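You operate a simulated robot arm through the tools that you are given. There is no shell and no other tool. Be economical: measure what you need, move in short steps, check, and stop when the job is done.

You are at the controls of a simulated two-armed robot. One attempt, no reset.

JOB
Hold the blue crate on the top of the steel stand steady with one hand, lift the steel carrier out of it with the other and set it down on the top of the steel stand. Set down upright: steel carrier.

Only the result counts: the job must be done as asked and must still hold three seconds after the hand-in. Knocking over, shifting, dropping, spilling or breaking anything else fails it.

ROBOT AND FRAMES
Two 7-joint arms with two-finger parallel grippers on one trunk, on a base that drives. Base frame: it is fixed to the floor where the robot stands at the start and does not move with it; the origin is under the middle of the robot, x ahead of it, y to its left, z up; the surface under the hand at the start is at about z = 0.94. Units: m, degrees, N and s.
The left shoulder is at the start at [0.05, 0.161, 1.198], the right one opposite. With the tool pointing down near the work surface each hand reaches from about 0.24 to 0.68 m from the robot's upright axis, wherever it stands, measured 20 degrees to its own side. Places, roughly: top of the steel stand [0.6, 0, 0.9]. Payload 3.43 kg a hand.
Tool frame (each hand has its own): the origin (TCP) lies between the finger pads and is the grasp point; the fingertips stand 0.03 m ahead of it; z points along the fingers, y is the line along which they close. The gripper opens to 0.094 m. The fingers are 0.028 m wide and 0.01 m thick; the gripper's body (0.05 by 0.096 m) begins 0.055 m behind the TCP.
Orientation is that of the tool frame in the base frame, as a unit quaternion [x, y, z, w]. With the fingers straight down and closing along the base's y, the tool's x points along the base's -x, its y along +y and its z along -z.

CONTROLS
- The arms move only by the tool move_arm. It takes "left_steps", "right_steps" or both (then of equal length, played together; a hand with none holds still); each is one flat list of numbers, 6 for each row, row after row: the shift along the tool's x, y, z in m, then the turn, a rotation vector about the tool's x, y, z in degrees. In form: [dx, dy, dz, rx, ry, rz, dx, dy, dz, rx, ry, rz, ...]. A call has 1 to 8 rows; each row shifts and turns the commanded pose from where the row before left it, along the tool's axes as they then stand. "left_hand" and "right_hand" are, for a hand that has rows, the opening, from 0 (shut) to 1 (fully open), set as the call begins (left out, the last holds). Each row takes 0.2 s and may step no farther than 0.05 m and 8.6 degrees from the row before; otherwise, or with a gripper value out of range, the whole call is refused. A pose out of reach is approached as far as the arm can. The call stops where the force on the tool passes 40 N (or 10 N more than at its start, if that is more) or the arm is blocked; 0.2 s more then pass. The fingers move at their own pace (about 0.045 m/s each) and stop on an object; they squeeze with about 20 N. The grip force told is the motor's: it shows also when the fingers shut on nothing. Time passes only in rows, and 0.2 s behind the last, so rows that do not move let the fingers close. It gives the time, the measured TCP pose, the force on the tool (base axes), the opening and the grip force at its end, in the units of the frame above (readings bear some noise), with the torque about the TCP (base axes, N m) and any sound that the robot's microphone picked up.
- Cameras (640 x 400 px; columns grow to the right, rows downward): "scene" is now at [0.1254, -0.0051, 1.3178]; the picture's right is [-0.09, -1.00, 0.00], its down [-0.56, 0.05, -0.83] and it looks along [0.83, -0.07, -0.56] (base axes); focal length 214 px, centre (320, 200). "left" rides on the left gripper at [0.076, -0.014, -0.103] in its tool frame; the picture's right is [0.18, 0.98, 0.00], its down [-0.75, 0.14, -0.64] and it looks along [-0.63, 0.12, 0.77] (tool axes); focal length 243 px, centre (320, 200). "right" rides on the right gripper at [0.076, 0.014, -0.102] in its tool frame; the picture's right is [-0.18, 0.98, 0.00], its down [-0.75, -0.14, -0.64] and it looks along [-0.63, -0.12, 0.77] (tool axes); focal length 243 px, centre (320, 200). There is no depth. A picture from a camera that has moved, and an enlarged one, comes with that camera's place and axes in the base frame and with its lens. The place of the scene camera against the robot may be out by one fixed shift of up to 0.012 m in any direction.
- capture(camera): a new picture of that camera. The clock stands still meanwhile.
- raise_lower(by): slides the trunk up (or, below 0, down) by that many m; the arms and the scene camera ride with it, the base frame stays. It gives what a move gives, with no picture.
- roll_base(legs): drives the robot by 1 to 6 legs, each [ahead, left, turn to the left] in m, m and degrees, along the robot's own axes; the way and the turn of a leg run together, so that a leg with both is an arc; at most 1.5 m and 180 degrees a leg. The arms and the cameras ride along, it lands a little off, and it stops where it bumps. It gives what a move gives.
- turn_head(pan, tilt): turns the head with the scene camera to pan (to the left, within 80 degrees either way) and tilt (down, from -29 to 69), counted from straight ahead of the robot. It gives what a move gives.
- inspect(camera, box): a new picture of the part [left, top, right, bottom] of that camera's present view, enlarged. The clock stands still meanwhile.
- job_done(): hands the job in; it is judged then, once.

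Go step by step. Nothing tells you exact positions but the pictures and the camera data: compare them with the known pose of the tool, close in by small moves and look again before you grip or let go. The budget is 120 turns and 100 pictures, counting those below and the enlarged ones. Unless the task says otherwise, let go and move clear before handing in, and close with one line.

The tools are called after "Request:" by a JSON object that holds its "fn" and its "kwargs". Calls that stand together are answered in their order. move_arm: Moves the arms, as the interface text tells. Its arguments: {"type":"object","properties":{"left_steps":{"type":"array"},"left_hand":{"type":"number"},"right_steps":{"type":"array"},"right_hand":{"type":"number"}},"required":[]} The other tools are called the same way: raise_lower (by) slides the trunk up or down; roll_base (legs) drives the base; turn_head (pan, tilt) turns the head that bears the scene camera; capture (camera) takes a picture; inspect (camera, box) takes an enlarged picture of a part of a camera's view; job_done () hands the job in.

At the start:

```text
t: 0.0
left_tool_pos: [0.4031, 0.3465, 1.1662]
left_orientation: [-0.001, 1.0, 0.0, 0.0]
left_contact_force: [0.0, -0.8, 0.0]
left_torque: [-0.03, 0.0, 0.01]
left_grip_width: 0.094
left_grasp_force: 0.1
right_tool_pos: [0.3432, -0.0511, 1.1655]
right_orientation: [0.001, 1.0, 0.0, 0.0]
right_contact_force: [-0.3, 0.6, 0.2]
right_torque: [0.0, 0.0, 0.06]
right_grip_width: 0.0939
right_grasp_force: 0.0
trunk travel left (down, up): [-0.225, 0.042]
robot x, y, heading: [-0.0014, 0.001, 0.1]
head pan, tilt: [-5.1, 33.9]
```

scene: 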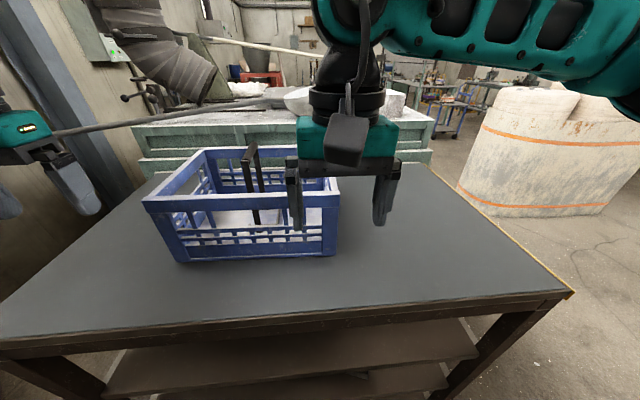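
right: 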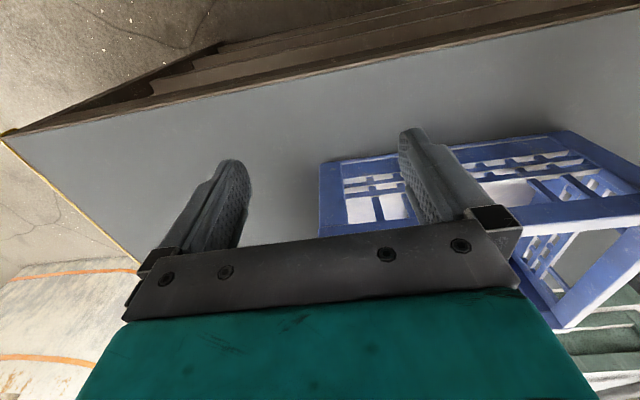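
left: 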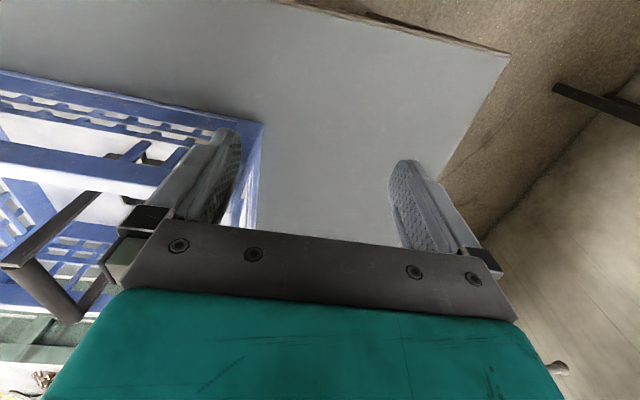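

The blue crate stands ahead and slightly left, with a dark-handled carrier inside it. The right arm hides part of it, so I'll raise the right arm away and look closer.

Request:
{"fn": "inspect", "kwargs": {"camera": "scene", "box": [130, 120, 350, 270]}}

Request:
{"fn": "inspect", "kwargs": {"camera": "left", "box": [0, 50, 280, 340]}}

```text
2.67 times, centred on (240, 195) of scene
camera zoom: at [0.1254, -0.0051, 1.3178], right [-0.09, -1.0, 0.0], down [-0.56, 0.05, -0.83], along [0.83, -0.07, -0.56], focal length 572 px, centre (533, 213)
```

zoom: 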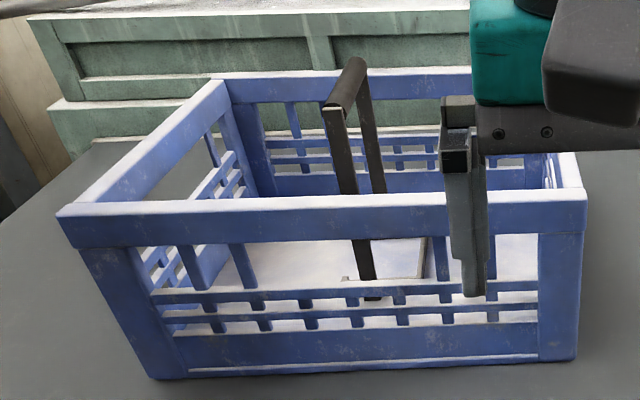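

```text
1.38 times, centred on (140, 195) of left
camera zoom: at [0.3282, 0.3322, 1.2677], right [-0.19, 0.98, 0.0], down [0.75, 0.14, 0.64], along [0.63, 0.12, -0.77], focal length 335 px, centre (568, 207)
```

zoom: 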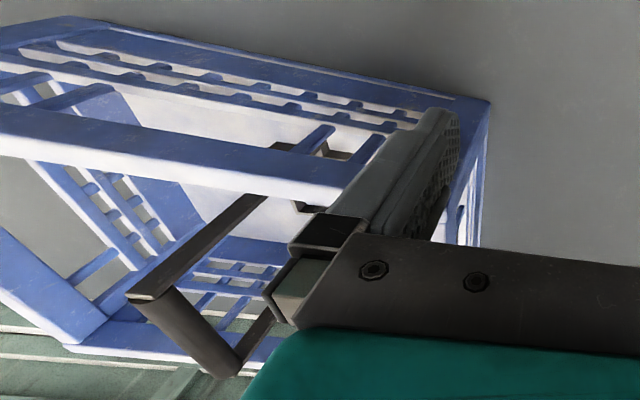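

The carrier has a tall handle: two side straps with a bar across the top. I'll move the right hand out of the view and look again from several cameras.

Request:
{"fn": "move_arm", "kwargs": {"right_steps": [0, -0.05, -0.02, 0, 0, 0, 0, -0.05, -0.02, 0, 0, 0, 0, -0.05, 0, 0, 0, 0, 0, -0.05, 0, 0, 0, 0]}}

Request:
{"fn": "capture", "kwargs": {"camera": "scene"}}

Request:
{"fn": "inspect", "kwargs": {"camera": "scene", "box": [190, 130, 350, 250]}}

Request:
{"fn": "capture", "kwargs": {"camera": "right"}}

```text
refused: row 1 steps farther than a row can; nothing moved
```

```text
94 pictures are left
camera scene: at [0.1254, -0.0051, 1.3178], right [-0.09, -1.0, 0.0], down [-0.56, 0.05, -0.83], along [0.83, -0.07, -0.56], focal length 214 px, centre (320, 200)
```

scene: 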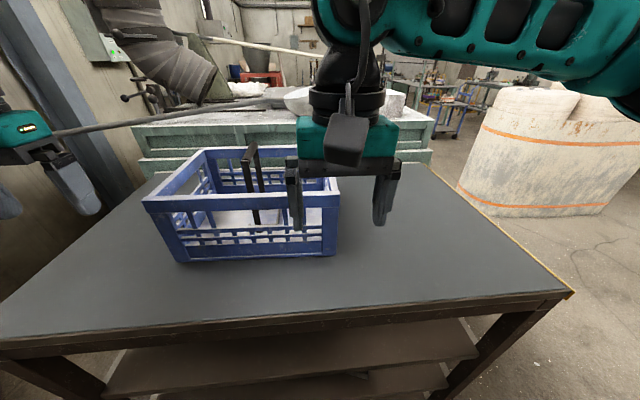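

```text
3.33 times, centred on (270, 190) of scene
camera zoom: at [0.1254, -0.0051, 1.3178], right [-0.09, -1.0, 0.0], down [-0.56, 0.05, -0.83], along [0.83, -0.07, -0.56], focal length 715 px, centre (487, 233)
```

zoom: 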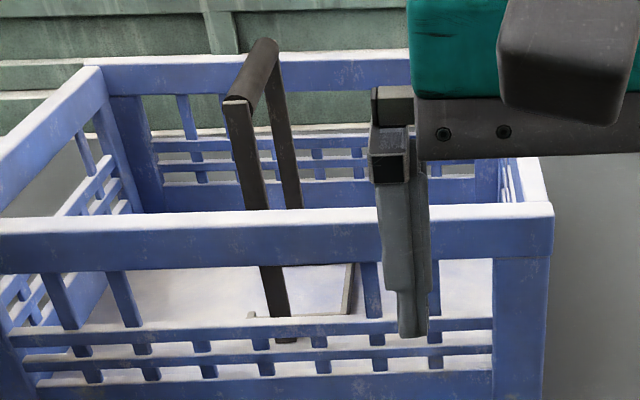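

```text
92 pictures are left
camera right: at [0.2661, -0.0375, 1.2681], right [0.19, 0.98, 0.0], down [0.75, -0.14, 0.64], along [0.63, -0.12, -0.77], focal length 243 px, centre (320, 200)
```

right: 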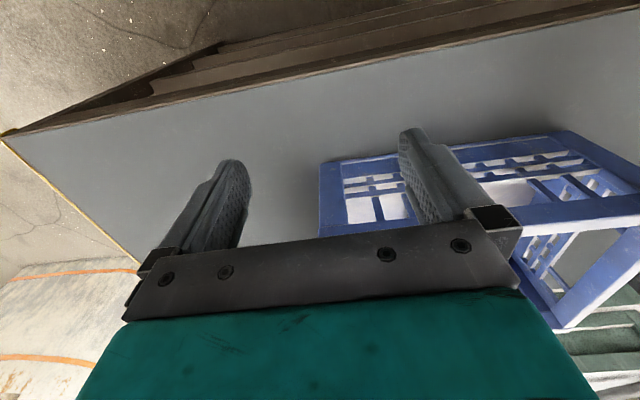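

The combined step was too long, so I'll repeat it with shorter rows.

Request:
{"fn": "move_arm", "kwargs": {"right_steps": [0, -0.04, -0.01, 0, 0, 0, 0, -0.04, -0.01, 0, 0, 0, 0, -0.04, -0.01, 0, 0, 0, 0, -0.04, -0.01, 0, 0, 0, 0, -0.04, 0, 0, 0, 0]}}

Request:
{"fn": "capture", "kwargs": {"camera": "scene"}}

Request:
{"fn": "inspect", "kwargs": {"camera": "scene", "box": [190, 130, 350, 250]}}

Request:
{"fn": "capture", "kwargs": {"camera": "right"}}

```text
t: 1.2
left_tool_pos: [0.4024, 0.347, 1.1657]
left_orientation: [-0.001, 1.0, 0.0, 0.0]
left_contact_force: [-0.1, 0.1, -0.7]
left_torque: [0.01, -0.02, 0.02]
left_grip_width: 0.0942
left_grasp_force: 0.1
right_tool_pos: [0.3428, -0.2535, 1.2078]
right_orientation: [0.001, 1.0, -0.001, 0.0]
right_contact_force: [-0.2, -0.5, -0.5]
right_torque: [-0.01, -0.02, 0.01]
right_grip_width: 0.0938
right_grasp_force: 0.0
trunk travel left (down, up): [-0.225, 0.042]
robot x, y, heading: [-0.0005, -0.001, 0.2]
head pan, tilt: [-5.1, 33.9]
```

```text
91 pictures are left
camera scene: at [0.1251, -0.0059, 1.3178], right [-0.09, -1.0, 0.0], down [-0.55, 0.05, -0.83], along [0.83, -0.07, -0.56], focal length 214 px, centre (320, 200)
```

scene: 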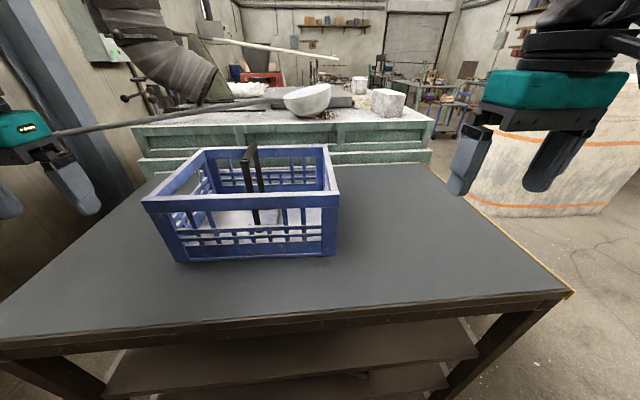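

```text
3.33 times, centred on (270, 190) of scene
camera zoom: at [0.1251, -0.0059, 1.3178], right [-0.09, -1.0, 0.0], down [-0.55, 0.05, -0.83], along [0.83, -0.07, -0.56], focal length 715 px, centre (487, 233)
```

zoom: 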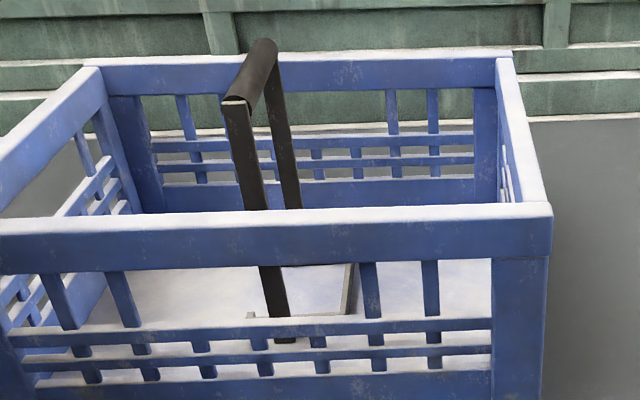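

```text
89 pictures are left
camera right: at [0.2658, -0.2385, 1.3092], right [0.18, 0.98, 0.0], down [0.75, -0.14, 0.64], along [0.63, -0.12, -0.77], focal length 243 px, centre (320, 200)
```

right: 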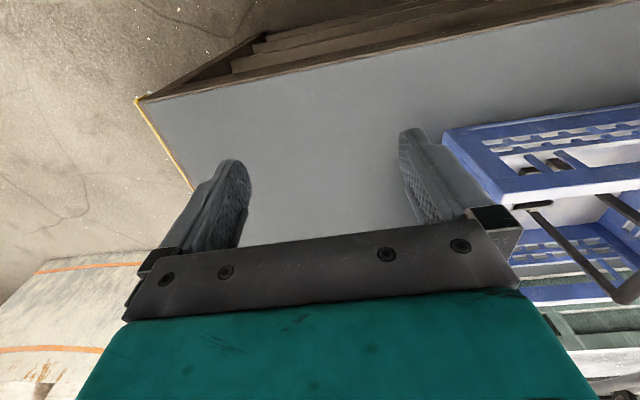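

The handle bar runs along x from about (0.547, 0.113) to (0.646, 0.113) at z ≈ 1.14. The crate spans x ≈ 0.46–0.72 and y ≈ −0.07–0.28, with its rim at z ≈ 1.10. I'll look into the crate from above with the left camera to see the carrier's base.

Request:
{"fn": "move_arm", "kwargs": {"left_steps": [0, 0, -0.045, 0, 0, 0, 0.01, 0, -0.045, 0, 0, 0, 0.01, -0.02, -0.04, 0, 0, 0, 0.01, -0.04, 0, 0, 0, 0, 0.01, -0.04, 0, 0, 0, 0, 0, -0.04, 0, 0, 0, 0]}}

Request:
{"fn": "capture", "kwargs": {"camera": "left"}}

```text
t: 2.6
left_tool_pos: [0.3626, 0.2074, 1.2962]
left_orientation: [-0.001, 1.0, 0.0, 0.0]
left_contact_force: [0.9, 0.1, 0.0]
left_torque: [0.01, 0.03, 0.01]
left_grip_width: 0.094
left_grasp_force: 0.1
right_tool_pos: [0.3431, -0.2531, 1.2073]
right_orientation: [0.0, 1.0, 0.001, -0.001]
right_contact_force: [0.1, -0.8, -0.2]
right_torque: [0.04, 0.01, -0.01]
right_grip_width: 0.0939
right_grasp_force: 0.1
trunk travel left (down, up): [-0.225, 0.042]
robot x, y, heading: [0.0019, 0.0002, 0.1]
head pan, tilt: [-5.1, 33.9]
```

```text
88 pictures are left
camera left: at [0.2885, 0.1909, 1.3975], right [-0.19, 0.98, 0.0], down [0.75, 0.14, 0.64], along [0.63, 0.12, -0.77], focal length 243 px, centre (320, 200)
```

left: 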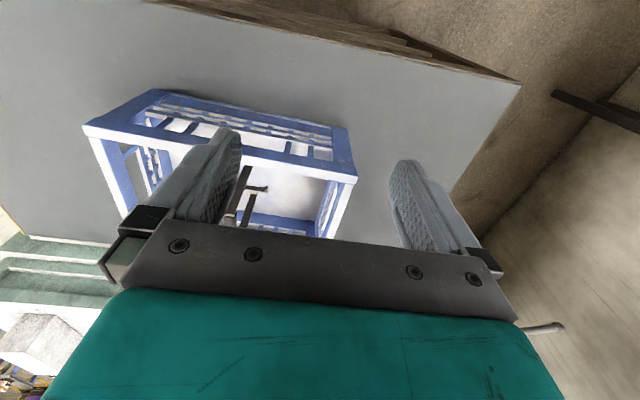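

Request:
{"fn": "move_arm", "kwargs": {"left_steps": [-0.03, -0.035, 0, 0, 0, 0, -0.03, -0.035, 0, 0, 0, 0, -0.03, -0.03, 0, 0, 0, 0]}}

Request:
{"fn": "capture", "kwargs": {"camera": "left"}}

```text
t: 3.4
left_tool_pos: [0.4226, 0.1568, 1.2779]
left_orientation: [-0.002, 1.0, 0.001, 0.0]
left_contact_force: [0.2, -0.2, 0.1]
left_torque: [0.03, 0.02, -0.02]
left_grip_width: 0.0941
left_grasp_force: 0.0
left hand out of reach, approached as far as the arm can: row 2, 3
right_tool_pos: [0.3439, -0.2509, 1.2068]
right_orientation: [0.001, 1.0, -0.001, 0.0]
right_contact_force: [1.1, 0.6, -0.7]
right_torque: [-0.01, -0.01, 0.01]
right_grip_width: 0.0939
right_grasp_force: 0.0
trunk travel left (down, up): [-0.225, 0.042]
robot x, y, heading: [0.0017, 0.0006, -0.1]
head pan, tilt: [-5.1, 33.9]
```

```text
87 pictures are left
camera left: at [0.3487, 0.1414, 1.3798], right [-0.19, 0.98, 0.0], down [0.75, 0.14, 0.64], along [0.63, 0.12, -0.77], focal length 243 px, centre (320, 200)
```

left: 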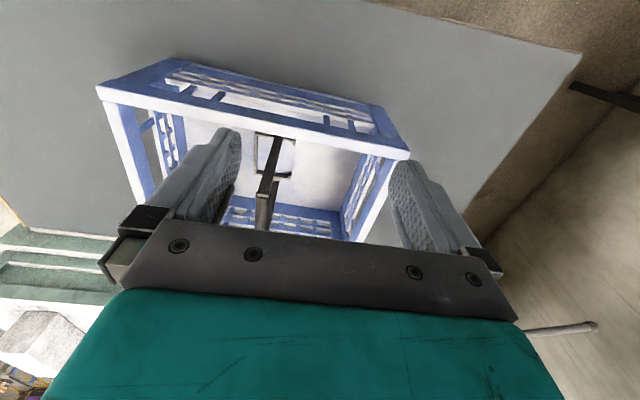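

The carrier looks like a handle on a small base plate. Reach is short at this height, so I'll back the left hand off and look at the gap between the base and the stand, then see whether I can drive closer.

Request:
{"fn": "move_arm", "kwargs": {"left_steps": [0.03, 0.035, 0, 0, 0, 0, 0.03, 0.035, 0, 0, 0, 0, 0.03, 0.03, 0, 0, 0, 0, 0.02, 0.04, 0, 0, 0, 0, 0, 0.04, 0, 0, 0, 0]}}

Request:
{"fn": "turn_head", "kwargs": {"pan": 0, "tilt": 69}}

Request:
{"fn": "capture", "kwargs": {"camera": "scene"}}

```text
t: 4.6
left_tool_pos: [0.3118, 0.3391, 1.2782]
left_orientation: [0.0, 1.0, -0.001, 0.001]
left_contact_force: [0.7, 1.3, 0.3]
left_torque: [-0.01, 0.05, -0.01]
left_grip_width: 0.0939
left_grasp_force: 0.1
right_tool_pos: [0.3442, -0.2503, 1.2066]
right_orientation: [0.001, 1.0, 0.0, 0.0]
right_contact_force: [0.0, 0.4, -0.4]
right_torque: [-0.03, 0.03, 0.01]
right_grip_width: 0.0939
right_grasp_force: 0.3
trunk travel left (down, up): [-0.225, 0.042]
robot x, y, heading: [0.0036, 0.0004, 0.0]
head pan, tilt: [-5.1, 33.9]
```

```text
t: 5.6
left_tool_pos: [0.3116, 0.3378, 1.2786]
left_orientation: [0.0, 1.0, 0.0, 0.0]
left_contact_force: [1.1, 0.3, 0.0]
left_torque: [-0.01, -0.01, 0.01]
left_grip_width: 0.0939
left_grasp_force: 0.0
right_tool_pos: [0.343, -0.2514, 1.2061]
right_orientation: [0.002, 1.0, 0.0, 0.0]
right_contact_force: [0.5, -0.3, 0.1]
right_torque: [-0.02, -0.02, 0.0]
right_grip_width: 0.094
right_grasp_force: 0.1
trunk travel left (down, up): [-0.225, 0.042]
robot x, y, heading: [0.0044, -0.0007, 0.2]
head pan, tilt: [0.0, 68.8]
```

```text
86 pictures are left
camera scene: at [0.0931, 0.0028, 1.2724], right [0.0, -1.0, 0.0], down [-0.93, 0.0, -0.36], along [0.36, 0.0, -0.93], focal length 214 px, centre (320, 200)
```

scene: 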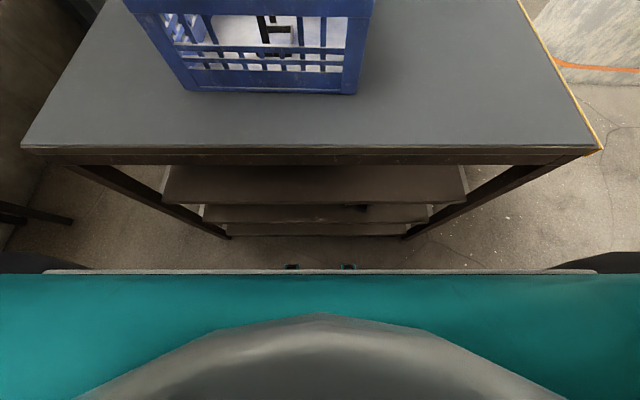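

The table's front edge is at x ≈ 0.33 and the robot's front is at about 0.16, so there is room. I'll raise the trunk and drive 0.1 ahead and 0.08 left.

Request:
{"fn": "raise_lower", "kwargs": {"by": 0.04}}

Request:
{"fn": "roll_base", "kwargs": {"legs": [[0.1, 0.08, 0]]}}

Request:
{"fn": "turn_head", "kwargs": {"pan": 5, "tilt": 42}}

Request:
{"fn": "capture", "kwargs": {"camera": "scene"}}

Request:
{"fn": "capture", "kwargs": {"camera": "left"}}

Request:
{"fn": "capture", "kwargs": {"camera": "right"}}

```text
t: 6.4
left_tool_pos: [0.312, 0.3372, 1.319]
left_orientation: [-0.002, 1.0, 0.0, 0.001]
left_contact_force: [0.4, 0.4, -0.2]
left_torque: [0.02, 0.0, 0.0]
left_grip_width: 0.0938
left_grasp_force: 0.1
right_tool_pos: [0.3435, -0.2519, 1.2477]
right_orientation: [0.001, 1.0, 0.0, 0.0]
right_contact_force: [-0.2, 0.2, 0.5]
right_torque: [0.0, -0.01, 0.03]
right_grip_width: 0.0942
right_grasp_force: 0.0
trunk travel left (down, up): [-0.265, 0.002]
robot x, y, heading: [-0.0012, -0.0018, -0.3]
head pan, tilt: [0.0, 68.8]
```

```text
t: 7.9
left_tool_pos: [0.3382, 0.4132, 1.318]
left_orientation: [0.002, 1.0, 0.0, 0.0]
left_contact_force: [-0.3, 0.1, 0.7]
left_torque: [-0.01, 0.0, 0.0]
left_grip_width: 0.094
left_grasp_force: 0.1
right_tool_pos: [0.3676, -0.1755, 1.2474]
right_orientation: [0.002, 1.0, 0.001, 0.0]
right_contact_force: [1.1, 0.3, 0.1]
right_torque: [-0.04, 0.0, -0.01]
right_grip_width: 0.0942
right_grasp_force: 0.0
trunk travel left (down, up): [-0.265, 0.002]
robot x, y, heading: [0.0267, 0.075, -0.5]
head pan, tilt: [0.0, 68.8]
stopped in leg 1: the robot was blocked; the commanded pose is now the measured one
```

```text
t: 8.8
left_tool_pos: [0.3392, 0.4139, 1.3169]
left_orientation: [0.001, 1.0, -0.001, 0.0]
left_contact_force: [-0.2, 0.0, -0.7]
left_torque: [0.01, 0.02, -0.02]
left_grip_width: 0.0939
left_grasp_force: 0.0
right_tool_pos: [0.3673, -0.1753, 1.2465]
right_orientation: [0.003, 1.0, 0.001, 0.0]
right_contact_force: [-0.2, -0.1, -0.9]
right_torque: [0.0, 0.01, 0.01]
right_grip_width: 0.0939
right_grasp_force: 0.1
trunk travel left (down, up): [-0.265, 0.002]
robot x, y, heading: [0.0246, 0.0758, -0.5]
head pan, tilt: [5.0, 42.0]
```

```text
85 pictures are left
camera scene: at [0.1456, 0.0872, 1.3455], right [0.08, -1.0, 0.0], down [-0.67, -0.06, -0.74], along [0.74, 0.06, -0.67], focal length 214 px, centre (320, 200)
```

scene: 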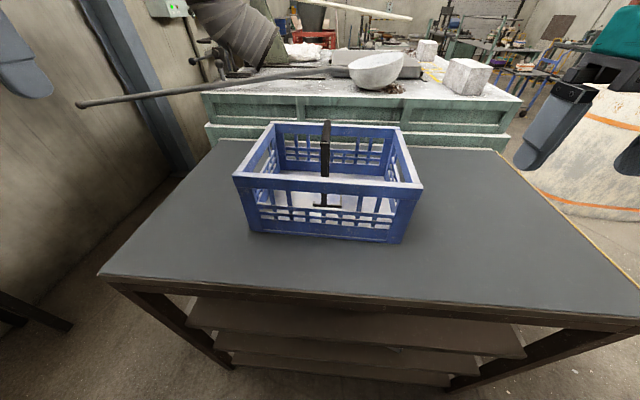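

```text
84 pictures are left
camera left: at [0.264, 0.3993, 1.4198], right [-0.18, 0.98, 0.0], down [0.75, 0.14, 0.64], along [0.63, 0.12, -0.77], focal length 243 px, centre (320, 200)
```

left: 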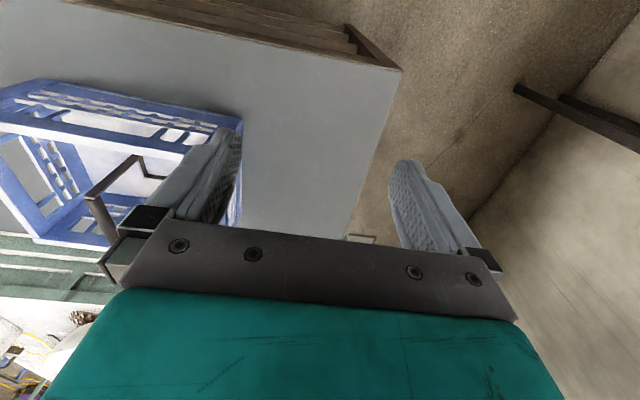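

```text
83 pictures are left
camera right: at [0.2905, -0.1605, 1.3492], right [0.19, 0.98, 0.0], down [0.75, -0.15, 0.64], along [0.63, -0.12, -0.77], focal length 243 px, centre (320, 200)
```

right: 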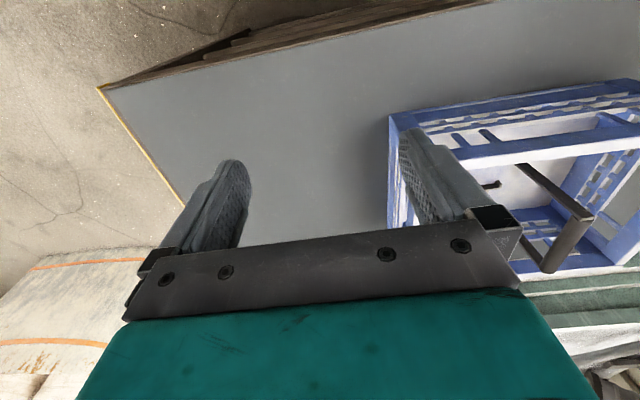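

The base was blocked at x ≈ 0.025, so I'll back off 1 cm and re-measure the crate and handle.

Request:
{"fn": "roll_base", "kwargs": {"legs": [[-0.012, 0, 0.4]]}}

Request:
{"fn": "inspect", "kwargs": {"camera": "scene", "box": [225, 110, 433, 240]}}

Request:
{"fn": "inspect", "kwargs": {"camera": "right", "box": [360, 70, 640, 290]}}

Request:
{"fn": "inspect", "kwargs": {"camera": "left", "box": [0, 60, 260, 260]}}

```text
t: 9.6
left_tool_pos: [0.3245, 0.4167, 1.3178]
left_orientation: [-0.002, 1.0, 0.0, 0.001]
left_contact_force: [-0.6, 0.5, -0.5]
left_torque: [0.02, -0.01, -0.02]
left_grip_width: 0.0939
left_grasp_force: 0.0
right_tool_pos: [0.3562, -0.172, 1.2465]
right_orientation: [-0.001, 1.0, 0.0, 0.0]
right_contact_force: [0.0, 1.0, -0.1]
right_torque: [0.01, -0.03, -0.03]
right_grip_width: 0.0939
right_grasp_force: 0.1
trunk travel left (down, up): [-0.265, 0.002]
robot x, y, heading: [0.0136, 0.0768, 0.1]
head pan, tilt: [5.0, 42.0]
```

```text
3.08 times, centred on (329, 175) of scene
camera zoom: at [0.1331, 0.0881, 1.3456], right [0.09, -1.0, 0.0], down [-0.67, -0.06, -0.74], along [0.74, 0.07, -0.67], focal length 660 px, centre (292, 277)
```

zoom: 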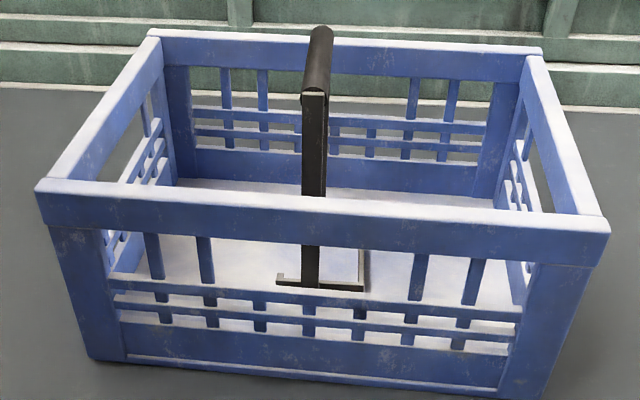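

```text
1.82 times, centred on (500, 180) of right
camera zoom: at [0.2797, -0.1586, 1.3493], right [0.18, 0.98, 0.0], down [0.75, -0.14, 0.64], along [0.63, -0.12, -0.77], focal length 441 px, centre (-7, 236)
```

zoom: 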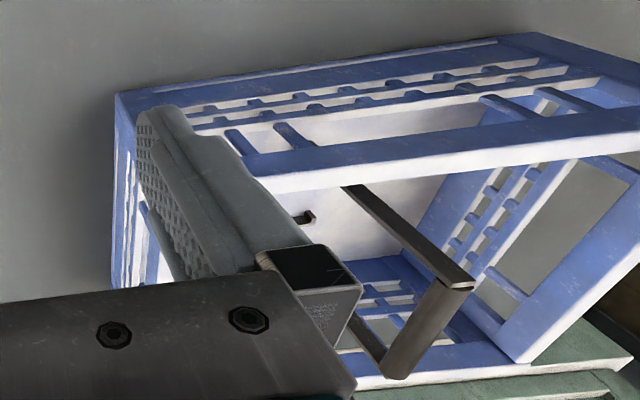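

```text
2.00 times, centred on (130, 160) of left
camera zoom: at [0.2493, 0.401, 1.4198], right [-0.19, 0.98, 0.0], down [0.75, 0.14, 0.64], along [0.63, 0.12, -0.77], focal length 485 px, centre (700, 280)
```

zoom: 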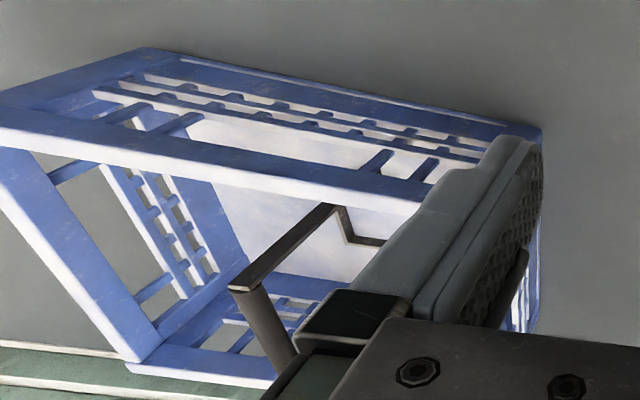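

Both views agree: the bar runs x 0.552–0.651 at y ≈ 0.112, z ≈ 1.137. The crate's left wall runs from (0.479, 0.289) to (0.736, 0.277) with its rim at z ≈ 1.10. The left hand goes to the left wall and the right hand comes up tilted 45° toward the handle.

Request:
{"fn": "move_arm", "kwargs": {"left_steps": [0, 0, 0.046, 0, 0, 0, 0, 0, 0.046, 0, 0, 0, 0, 0, 0.046, 0, 0, 0, -0.045, 0, 0, 0, 0, 0, -0.045, 0, 0, 0, 0, 0, -0.045, 0, 0, 0, 0, 0, -0.045, 0, 0, 0, 0, 0, -0.045, 0, 0, 0, 0, 2.2], "right_steps": [-0.024, 0.03, 0, 0, -7.5, 0, -0.0238, 0.03, 0.0031, 0, -7.5, 0, -0.0232, 0.03, 0.0062, 0, -7.5, 0, -0.0222, 0.03, 0.0092, 0, -7.5, 0, -0.0208, 0.03, 0.012, 0, -7.5, 0, -0.019, 0.03, 0.0146, 0, -7.5, 0, 0, 0, 0, 0, 0, 0, 0, 0, 0, 0, 0, 0], "left_hand": 1, "right_hand": 1}}

Request:
{"fn": "capture", "kwargs": {"camera": "scene"}}

Request:
{"fn": "capture", "kwargs": {"camera": "left"}}

Request:
{"fn": "capture", "kwargs": {"camera": "right"}}

```text
t: 11.3
left_tool_pos: [0.5494, 0.4174, 1.1795]
left_orientation: [0.018, 1.0, -0.001, -0.001]
left_contact_force: [-0.1, -0.1, 0.7]
left_torque: [-0.04, 0.01, 0.0]
left_grip_width: 0.094
left_grasp_force: 0.1
right_tool_pos: [0.5025, 0.0061, 1.2467]
right_orientation: [-0.001, 0.924, 0.002, 0.383]
right_contact_force: [-0.7, -0.5, 0.7]
right_torque: [0.05, 0.0, 0.03]
right_grip_width: 0.094
right_grasp_force: 0.1
trunk travel left (down, up): [-0.265, 0.002]
robot x, y, heading: [0.0131, 0.0792, -0.2]
head pan, tilt: [5.0, 42.0]
```

```text
79 pictures are left
camera scene: at [0.1348, 0.088, 1.3454], right [0.09, -1.0, 0.0], down [-0.67, -0.06, -0.74], along [0.74, 0.07, -0.67], focal length 214 px, centre (320, 200)
```

scene: 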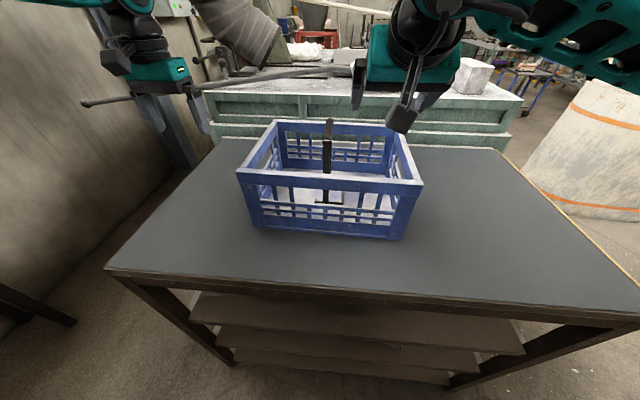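

```text
78 pictures are left
camera left: at [0.4749, 0.4043, 1.2808], right [-0.15, 0.99, 0.0], down [0.76, 0.11, 0.64], along [0.63, 0.09, -0.77], focal length 243 px, centre (320, 200)
```

left: 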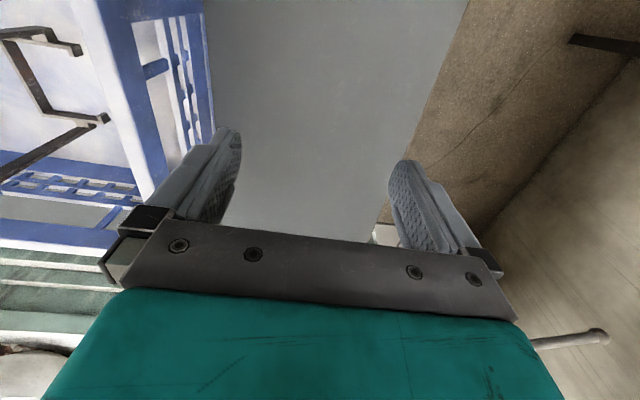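

```text
77 pictures are left
camera right: at [0.3751, 0.0212, 1.2646], right [0.13, 0.98, 0.13], down [0.08, -0.14, 0.99], along [0.99, -0.12, -0.1], focal length 243 px, centre (320, 200)
```

right: 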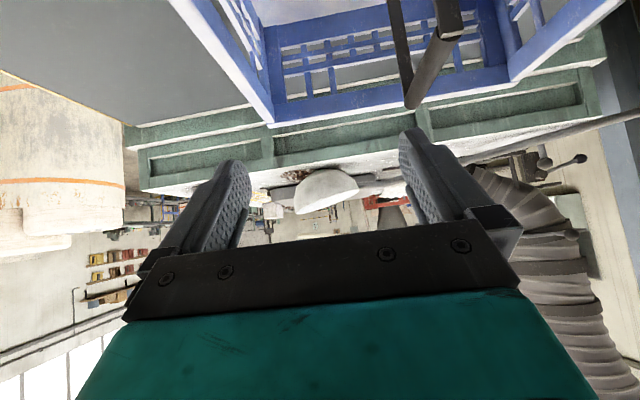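

The left hand slides over the left wall next, then I'll look.

Request:
{"fn": "move_arm", "kwargs": {"left_steps": [0, -0.047, 0, 0, 0, 0, 0, -0.047, 0, 0, 0, 0, 0, -0.046, 0, 0, 0, 0]}}

Request:
{"fn": "capture", "kwargs": {"camera": "left"}}

Request:
{"fn": "inspect", "kwargs": {"camera": "scene", "box": [150, 70, 350, 220]}}

```text
t: 12.2
left_tool_pos: [0.5418, 0.2768, 1.1788]
left_orientation: [0.016, 1.0, 0.0, 0.0]
left_contact_force: [0.6, 0.3, 0.3]
left_torque: [-0.03, -0.03, -0.01]
left_grip_width: 0.094
left_grasp_force: 0.0
left hand out of reach, approached as far as the arm can: row 3
right_tool_pos: [0.5012, 0.0074, 1.2469]
right_orientation: [-0.001, 0.924, 0.001, 0.382]
right_contact_force: [0.3, -0.1, -0.2]
right_torque: [0.01, 0.01, 0.0]
right_grip_width: 0.0941
right_grasp_force: 0.1
trunk travel left (down, up): [-0.265, 0.002]
robot x, y, heading: [0.0103, 0.0803, -0.1]
head pan, tilt: [5.0, 42.0]
```

```text
76 pictures are left
camera left: at [0.4668, 0.2657, 1.281], right [-0.15, 0.99, 0.0], down [0.76, 0.12, 0.64], along [0.63, 0.1, -0.77], focal length 243 px, centre (320, 200)
```

left: 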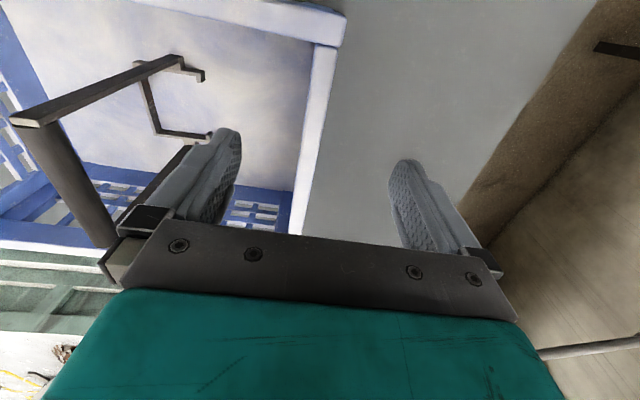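

```text
2.67 times, centred on (250, 145) of scene
camera zoom: at [0.1342, 0.0877, 1.3455], right [0.09, -1.0, 0.0], down [-0.67, -0.06, -0.74], along [0.74, 0.07, -0.67], focal length 572 px, centre (507, 347)
```

zoom: 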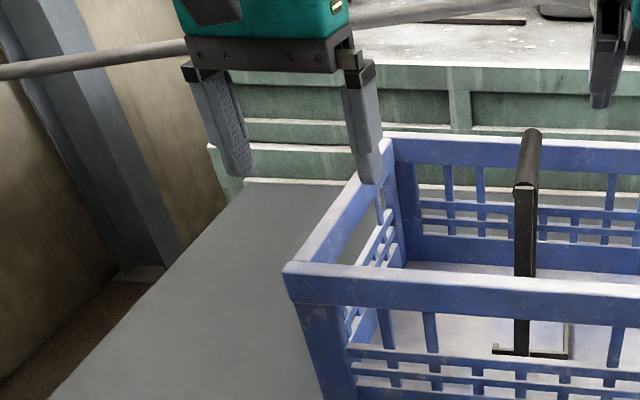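

The rim centre by the left camera is y ≈ 0.274, and the hand is almost centred. I'll lower straddling the wall.

Request:
{"fn": "move_arm", "kwargs": {"left_steps": [0, 0, 0.03, 0, 0, 0, -0.01, -0.001, 0.03, 0, 0, 0, 0, -0.001, 0.028, 0, 0, 0]}}

Request:
{"fn": "capture", "kwargs": {"camera": "left"}}

Request:
{"fn": "inspect", "kwargs": {"camera": "scene", "box": [180, 80, 340, 200]}}

```text
t: 12.9
left_tool_pos: [0.542, 0.2833, 1.093]
left_orientation: [0.017, 1.0, -0.002, 0.001]
left_contact_force: [0.2, 0.3, 0.3]
left_torque: [0.0, 0.02, -0.02]
left_grip_width: 0.0939
left_grasp_force: 0.0
left hand out of reach, approached as far as the arm can: row 2, 3
right_tool_pos: [0.5015, 0.0057, 1.2457]
right_orientation: [0.0, 0.924, 0.0, 0.382]
right_contact_force: [-0.7, -0.3, -0.1]
right_torque: [0.03, 0.0, 0.06]
right_grip_width: 0.094
right_grasp_force: 0.0
trunk travel left (down, up): [-0.265, 0.002]
robot x, y, heading: [0.01, 0.0727, 0.1]
head pan, tilt: [5.0, 42.0]
```

```text
74 pictures are left
camera left: at [0.4667, 0.2715, 1.195], right [-0.15, 0.99, 0.0], down [0.76, 0.12, 0.64], along [0.64, 0.09, -0.77], focal length 243 px, centre (320, 200)
```

left: 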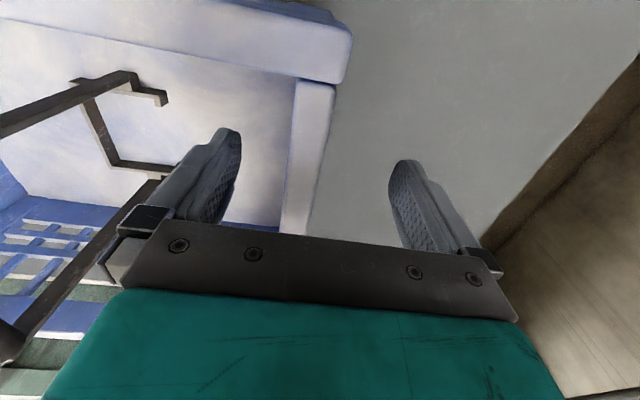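

```text
3.33 times, centred on (260, 140) of scene
camera zoom: at [0.1337, 0.0881, 1.3456], right [0.09, -1.0, 0.0], down [-0.67, -0.06, -0.74], along [0.74, 0.07, -0.67], focal length 715 px, centre (520, 400)
```

zoom: 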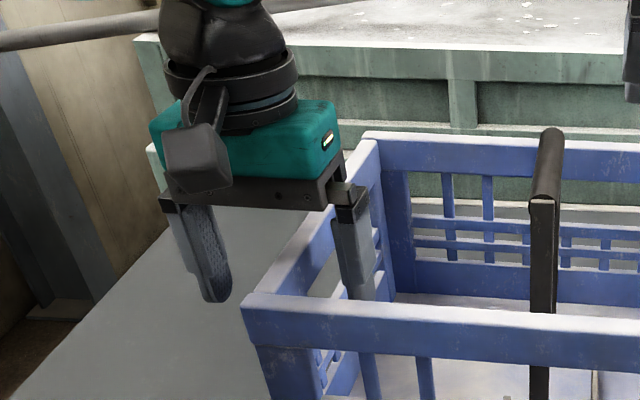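

Request:
{"fn": "move_arm", "kwargs": {"left_steps": [0.015, 0, 0, 0, 0, 0, 0.01, 0, 0, 0, 0, 0]}}

Request:
{"fn": "capture", "kwargs": {"camera": "left"}}

```text
t: 13.6
left_tool_pos: [0.5172, 0.2839, 1.0928]
left_orientation: [0.017, 1.0, 0.001, 0.0]
left_contact_force: [-0.2, -0.7, -0.2]
left_torque: [-0.02, -0.03, -0.01]
left_grip_width: 0.094
left_grasp_force: 0.0
right_tool_pos: [0.5016, 0.0068, 1.2475]
right_orientation: [0.0, 0.924, 0.0, 0.383]
right_contact_force: [-0.1, -0.9, 0.6]
right_torque: [0.03, 0.02, -0.02]
right_grip_width: 0.0937
right_grasp_force: 0.1
trunk travel left (down, up): [-0.265, 0.002]
robot x, y, heading: [0.015, 0.0779, -0.1]
head pan, tilt: [5.0, 42.0]
```

```text
72 pictures are left
camera left: at [0.4419, 0.2722, 1.1951], right [-0.15, 0.99, 0.0], down [0.76, 0.12, 0.64], along [0.63, 0.1, -0.77], focal length 243 px, centre (320, 200)
```

left: 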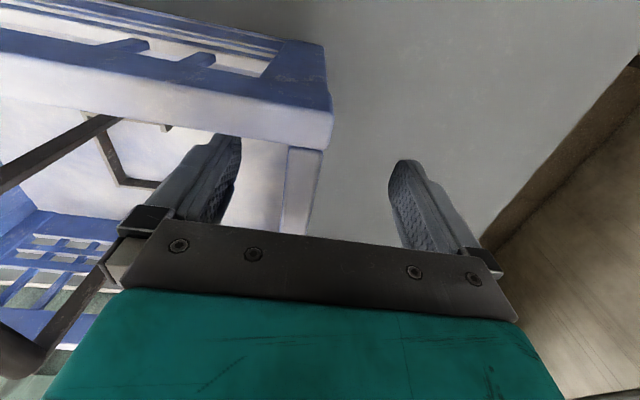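

Request:
{"fn": "move_arm", "kwargs": {"left_steps": [-0.01, -0.008, 0, 0, 0, 0]}}

Request:
{"fn": "inspect", "kwargs": {"camera": "left", "box": [100, 80, 500, 330]}}

```text
t: 13.9
left_tool_pos: [0.5266, 0.2762, 1.0931]
left_orientation: [0.017, 1.0, 0.0, 0.0]
left_contact_force: [0.0, 0.5, 0.9]
left_torque: [0.01, -0.01, 0.03]
left_grip_width: 0.0939
left_grasp_force: 0.0
right_tool_pos: [0.5009, 0.007, 1.247]
right_orientation: [-0.001, 0.924, 0.001, 0.382]
right_contact_force: [0.1, 0.4, -0.6]
right_torque: [-0.04, -0.02, 0.01]
right_grip_width: 0.0939
right_grasp_force: 0.1
trunk travel left (down, up): [-0.265, 0.002]
robot x, y, heading: [0.0138, 0.0782, -0.0]
head pan, tilt: [5.0, 42.0]
```

```text
1.60 times, centred on (300, 205) of left
camera zoom: at [0.4521, 0.2638, 1.1951], right [-0.15, 0.99, 0.0], down [0.76, 0.12, 0.64], along [0.63, 0.1, -0.77], focal length 388 px, centre (352, 192)
```

zoom: 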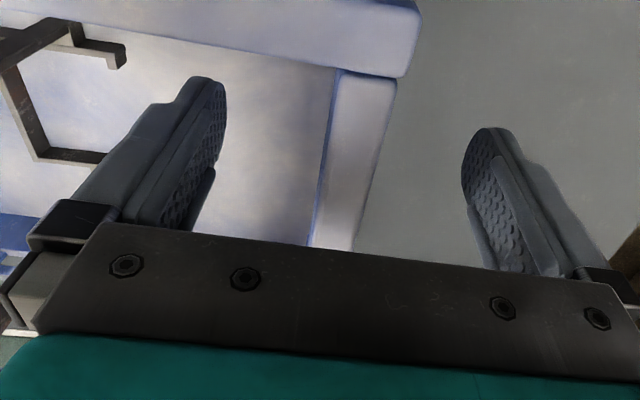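

The wall is centred between the left fingers, so I'll close to hold the crate.

Request:
{"fn": "move_arm", "kwargs": {"left_steps": [0, 0, 0, 0, 0, 0, 0, 0, 0, 0, 0, 0, 0, 0, 0, 0, 0, 0, 0, 0, 0, 0, 0, 0, 0, 0, 0, 0, 0, 0, 0, 0, 0, 0, 0, 0], "left_hand": 0}}

Request:
{"fn": "capture", "kwargs": {"camera": "left"}}

Request:
{"fn": "inspect", "kwargs": {"camera": "scene", "box": [225, 90, 433, 240]}}

Request:
{"fn": "capture", "kwargs": {"camera": "right"}}

```text
t: 15.3
left_tool_pos: [0.5263, 0.2754, 1.0951]
left_orientation: [0.017, 1.0, 0.0, 0.0]
left_contact_force: [-0.3, -1.5, 0.3]
left_torque: [0.03, -0.11, 0.27]
left_grip_width: 0.0164
left_grasp_force: 20.0
right_tool_pos: [0.5008, 0.0075, 1.2466]
right_orientation: [0.0, 0.924, 0.001, 0.383]
right_contact_force: [0.1, -0.4, -0.6]
right_torque: [0.01, -0.01, 0.0]
right_grip_width: 0.094
right_grasp_force: 0.0
trunk travel left (down, up): [-0.265, 0.002]
robot x, y, heading: [0.0099, 0.0774, -0.1]
head pan, tilt: [5.0, 42.0]
```

```text
70 pictures are left
camera left: at [0.4517, 0.2637, 1.1953], right [-0.15, 0.99, 0.0], down [0.76, 0.12, 0.64], along [0.63, 0.1, -0.77], focal length 243 px, centre (320, 200)
```

left: 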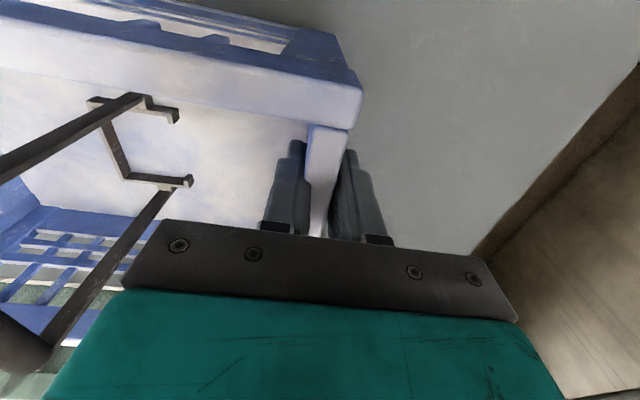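

```text
2.67 times, centred on (329, 165) of scene
camera zoom: at [0.1336, 0.0879, 1.3456], right [0.09, -1.0, 0.0], down [-0.67, -0.06, -0.74], along [0.74, 0.07, -0.67], focal length 572 px, centre (296, 293)
```

zoom: 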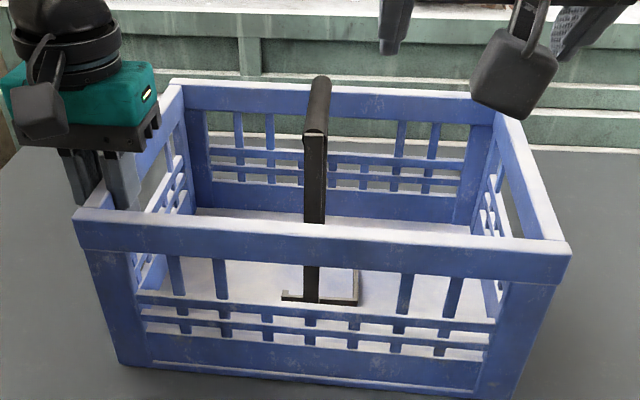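

```text
68 pictures are left
camera right: at [0.3738, 0.0209, 1.2651], right [0.13, 0.98, 0.13], down [0.08, -0.14, 0.99], along [0.99, -0.12, -0.1], focal length 243 px, centre (320, 200)
```

right: 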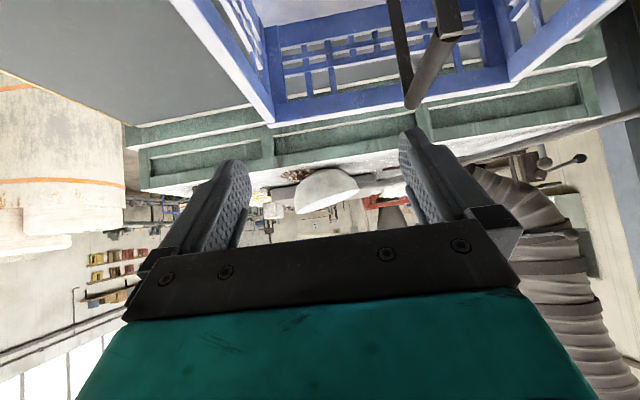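

The crate is held (width 16 mm, 20 N). The right hand moves above the handle bar next.

Request:
{"fn": "move_arm", "kwargs": {"right_steps": [-0.0179, 0.035, 0.0278, 0, 0, 0, -0.0179, 0.035, 0.0278, 0, 0, 0, -0.0179, 0.0345, 0.0278, 0, 0, 0, 0, 0, 0, 0, 0, 0]}}

Request:
{"fn": "capture", "kwargs": {"camera": "right"}}

Request:
{"fn": "capture", "kwargs": {"camera": "scene"}}

```text
t: 16.4
left_tool_pos: [0.5256, 0.2769, 1.0942]
left_orientation: [0.017, 1.0, -0.001, 0.0]
left_contact_force: [1.5, -1.1, 0.3]
left_torque: [0.12, 0.17, 0.08]
left_grip_width: 0.0164
left_grasp_force: 19.5
right_tool_pos: [0.599, 0.1117, 1.2255]
right_orientation: [-0.001, 0.924, -0.001, 0.383]
right_contact_force: [0.2, 0.5, -0.2]
right_torque: [0.0, 0.0, 0.01]
right_grip_width: 0.0941
right_grasp_force: 0.1
trunk travel left (down, up): [-0.265, 0.002]
robot x, y, heading: [0.0121, 0.0786, 0.2]
head pan, tilt: [5.0, 42.0]
```

```text
67 pictures are left
camera right: at [0.4709, 0.1258, 1.2441], right [0.13, 0.98, 0.13], down [0.08, -0.14, 0.99], along [0.99, -0.12, -0.1], focal length 243 px, centre (320, 200)
```

right: 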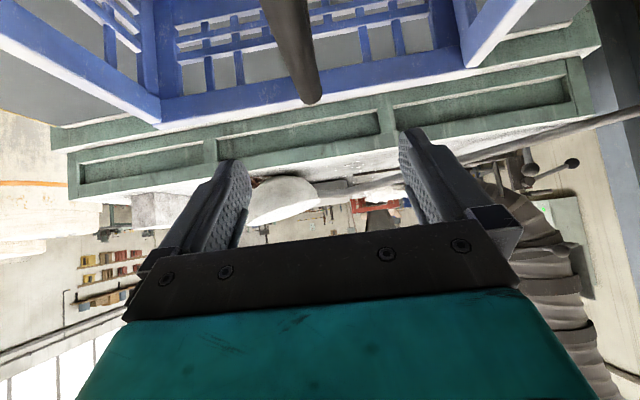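

```text
66 pictures are left
camera scene: at [0.1337, 0.088, 1.3456], right [0.09, -1.0, 0.0], down [-0.67, -0.06, -0.74], along [0.74, 0.07, -0.67], focal length 214 px, centre (320, 200)
```

scene: 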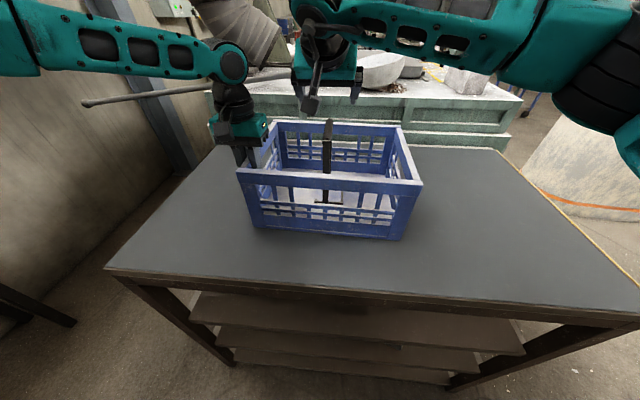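

The bar centre by the hand camera is y ≈ 0.108, so I'll shift 4 mm and lower partway.

Request:
{"fn": "move_arm", "kwargs": {"right_steps": [0.0265, -0.0037, 0.0265, 0, 0, 0, 0.0265, 0, 0.0265, 0, 0, 0, 0, 0, 0, 0, 0, 0]}}

Request:
{"fn": "capture", "kwargs": {"camera": "right"}}

Request:
{"fn": "inspect", "kwargs": {"camera": "scene", "box": [270, 80, 390, 170]}}

```text
t: 17.1
left_tool_pos: [0.5261, 0.2765, 1.0938]
left_orientation: [0.017, 1.0, 0.0, 0.0]
left_contact_force: [1.0, 1.7, 0.5]
left_torque: [0.06, 0.02, 0.11]
left_grip_width: 0.0164
left_grasp_force: 20.1
right_tool_pos: [0.597, 0.1084, 1.1507]
right_orientation: [0.0, 0.924, 0.001, 0.382]
right_contact_force: [-0.6, 0.6, -0.3]
right_torque: [-0.01, 0.0, 0.02]
right_grip_width: 0.094
right_grasp_force: 0.0
trunk travel left (down, up): [-0.265, 0.002]
robot x, y, heading: [0.0135, 0.0739, 0.1]
head pan, tilt: [5.0, 42.0]
```

```text
65 pictures are left
camera right: at [0.4703, 0.1226, 1.1691], right [0.13, 0.98, 0.13], down [0.08, -0.14, 0.99], along [0.99, -0.12, -0.1], focal length 243 px, centre (320, 200)
```

right: 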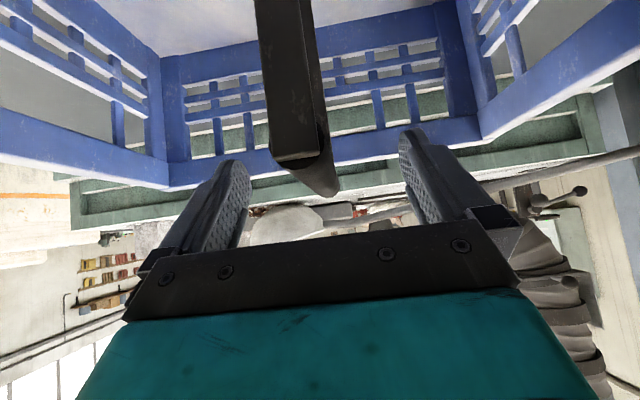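

```text
4.44 times, centred on (330, 125) of scene
camera zoom: at [0.1337, 0.0883, 1.3456], right [0.09, -1.0, 0.0], down [-0.67, -0.06, -0.74], along [0.74, 0.07, -0.67], focal length 953 px, centre (276, 533)
```

zoom: 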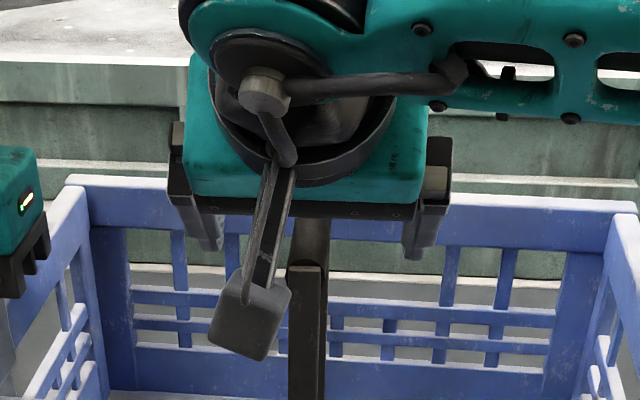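

The bar is centred in y. I'll lower the last 14 mm and close.

Request:
{"fn": "move_arm", "kwargs": {"right_steps": [0.0099, 0, 0.0099, 0, 0, 0, 0, 0, 0, 0, 0, 0]}}

Request:
{"fn": "move_arm", "kwargs": {"right_steps": [0, 0, 0, 0, 0, 0, 0, 0, 0, 0, 0, 0, 0, 0, 0, 0, 0, 0, 0, 0, 0, 0, 0, 0, 0, 0, 0, 0, 0, 0, 0, 0, 0, 0, 0, 0], "right_hand": 0}}

Request:
{"fn": "capture", "kwargs": {"camera": "right"}}

```text
t: 17.8
left_tool_pos: [0.5266, 0.2771, 1.094]
left_orientation: [0.017, 1.0, 0.0, 0.0]
left_contact_force: [1.7, 1.8, 1.6]
left_torque: [0.04, -0.05, 0.08]
left_grip_width: 0.0162
left_grasp_force: 19.7
right_tool_pos: [0.5984, 0.1074, 1.1373]
right_orientation: [-0.001, 0.924, 0.001, 0.383]
right_contact_force: [0.1, 0.0, 0.5]
right_torque: [0.02, 0.0, 0.0]
right_grip_width: 0.0942
right_grasp_force: 0.0
trunk travel left (down, up): [-0.265, 0.002]
robot x, y, heading: [0.0145, 0.0765, 0.2]
head pan, tilt: [5.0, 42.0]
```

```text
t: 19.1
left_tool_pos: [0.5266, 0.276, 1.0929]
left_orientation: [0.017, 1.0, 0.0, 0.001]
left_contact_force: [1.8, 2.9, 2.1]
left_torque: [0.01, -0.01, 0.11]
left_grip_width: 0.0166
left_grasp_force: 19.9
right_tool_pos: [0.5964, 0.1091, 1.1361]
right_orientation: [0.0, 0.924, 0.0, 0.382]
right_contact_force: [-0.4, -1.1, -0.6]
right_torque: [0.03, 0.02, -0.02]
right_grip_width: 0.0229
right_grasp_force: 19.6
trunk travel left (down, up): [-0.265, 0.002]
robot x, y, heading: [0.0151, 0.0786, 0.1]
head pan, tilt: [5.0, 42.0]
```

```text
63 pictures are left
camera right: at [0.4705, 0.1225, 1.1554], right [0.13, 0.98, 0.13], down [0.08, -0.14, 0.99], along [0.99, -0.12, -0.1], focal length 243 px, centre (320, 200)
```

right: 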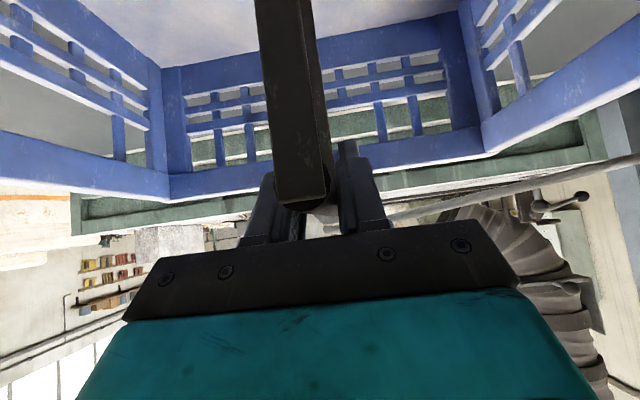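

The bar is gripped (22.9 mm, about 20 N). I'll lift a little and check.

Request:
{"fn": "move_arm", "kwargs": {"right_steps": [-0.0071, 0, -0.0071, 0, 0, 0, -0.0071, 0, -0.0071, 0, 0, 0, -0.0141, 0, -0.0141, 0, 0, 0]}}

Request:
{"fn": "inspect", "kwargs": {"camera": "scene", "box": [225, 90, 433, 240]}}

Request:
{"fn": "capture", "kwargs": {"camera": "left"}}

```text
t: 19.9
left_tool_pos: [0.5267, 0.2773, 1.0924]
left_orientation: [0.018, 1.0, 0.0, 0.0]
left_contact_force: [0.8, 2.8, 2.9]
left_torque: [0.03, -0.14, 0.09]
left_grip_width: 0.0166
left_grasp_force: 20.7
right_tool_pos: [0.5987, 0.1102, 1.1769]
right_orientation: [0.0, 0.924, 0.0, 0.382]
right_contact_force: [0.0, -0.6, -3.8]
right_torque: [0.0, 0.0, 0.05]
right_grip_width: 0.0234
right_grasp_force: 19.8
trunk travel left (down, up): [-0.265, 0.002]
robot x, y, heading: [0.0137, 0.0832, 0.2]
head pan, tilt: [5.0, 42.0]
```

```text
2.67 times, centred on (329, 165) of scene
camera zoom: at [0.1337, 0.0884, 1.3455], right [0.09, -1.0, 0.0], down [-0.67, -0.06, -0.74], along [0.74, 0.07, -0.67], focal length 572 px, centre (296, 293)
```

zoom: 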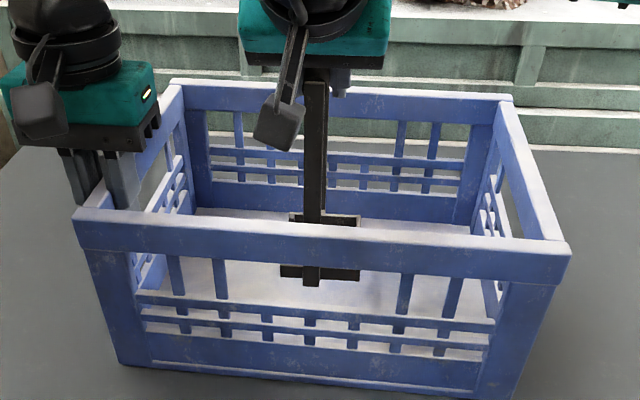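

```text
61 pictures are left
camera left: at [0.4519, 0.2642, 1.1953], right [-0.15, 0.99, 0.0], down [0.76, 0.12, 0.64], along [0.63, 0.1, -0.77], focal length 243 px, centre (320, 200)
```

left: 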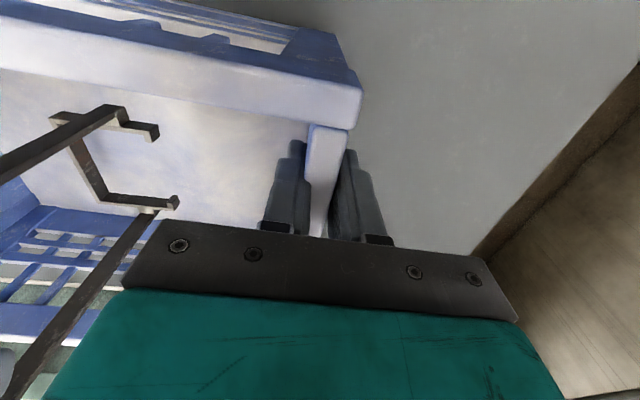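

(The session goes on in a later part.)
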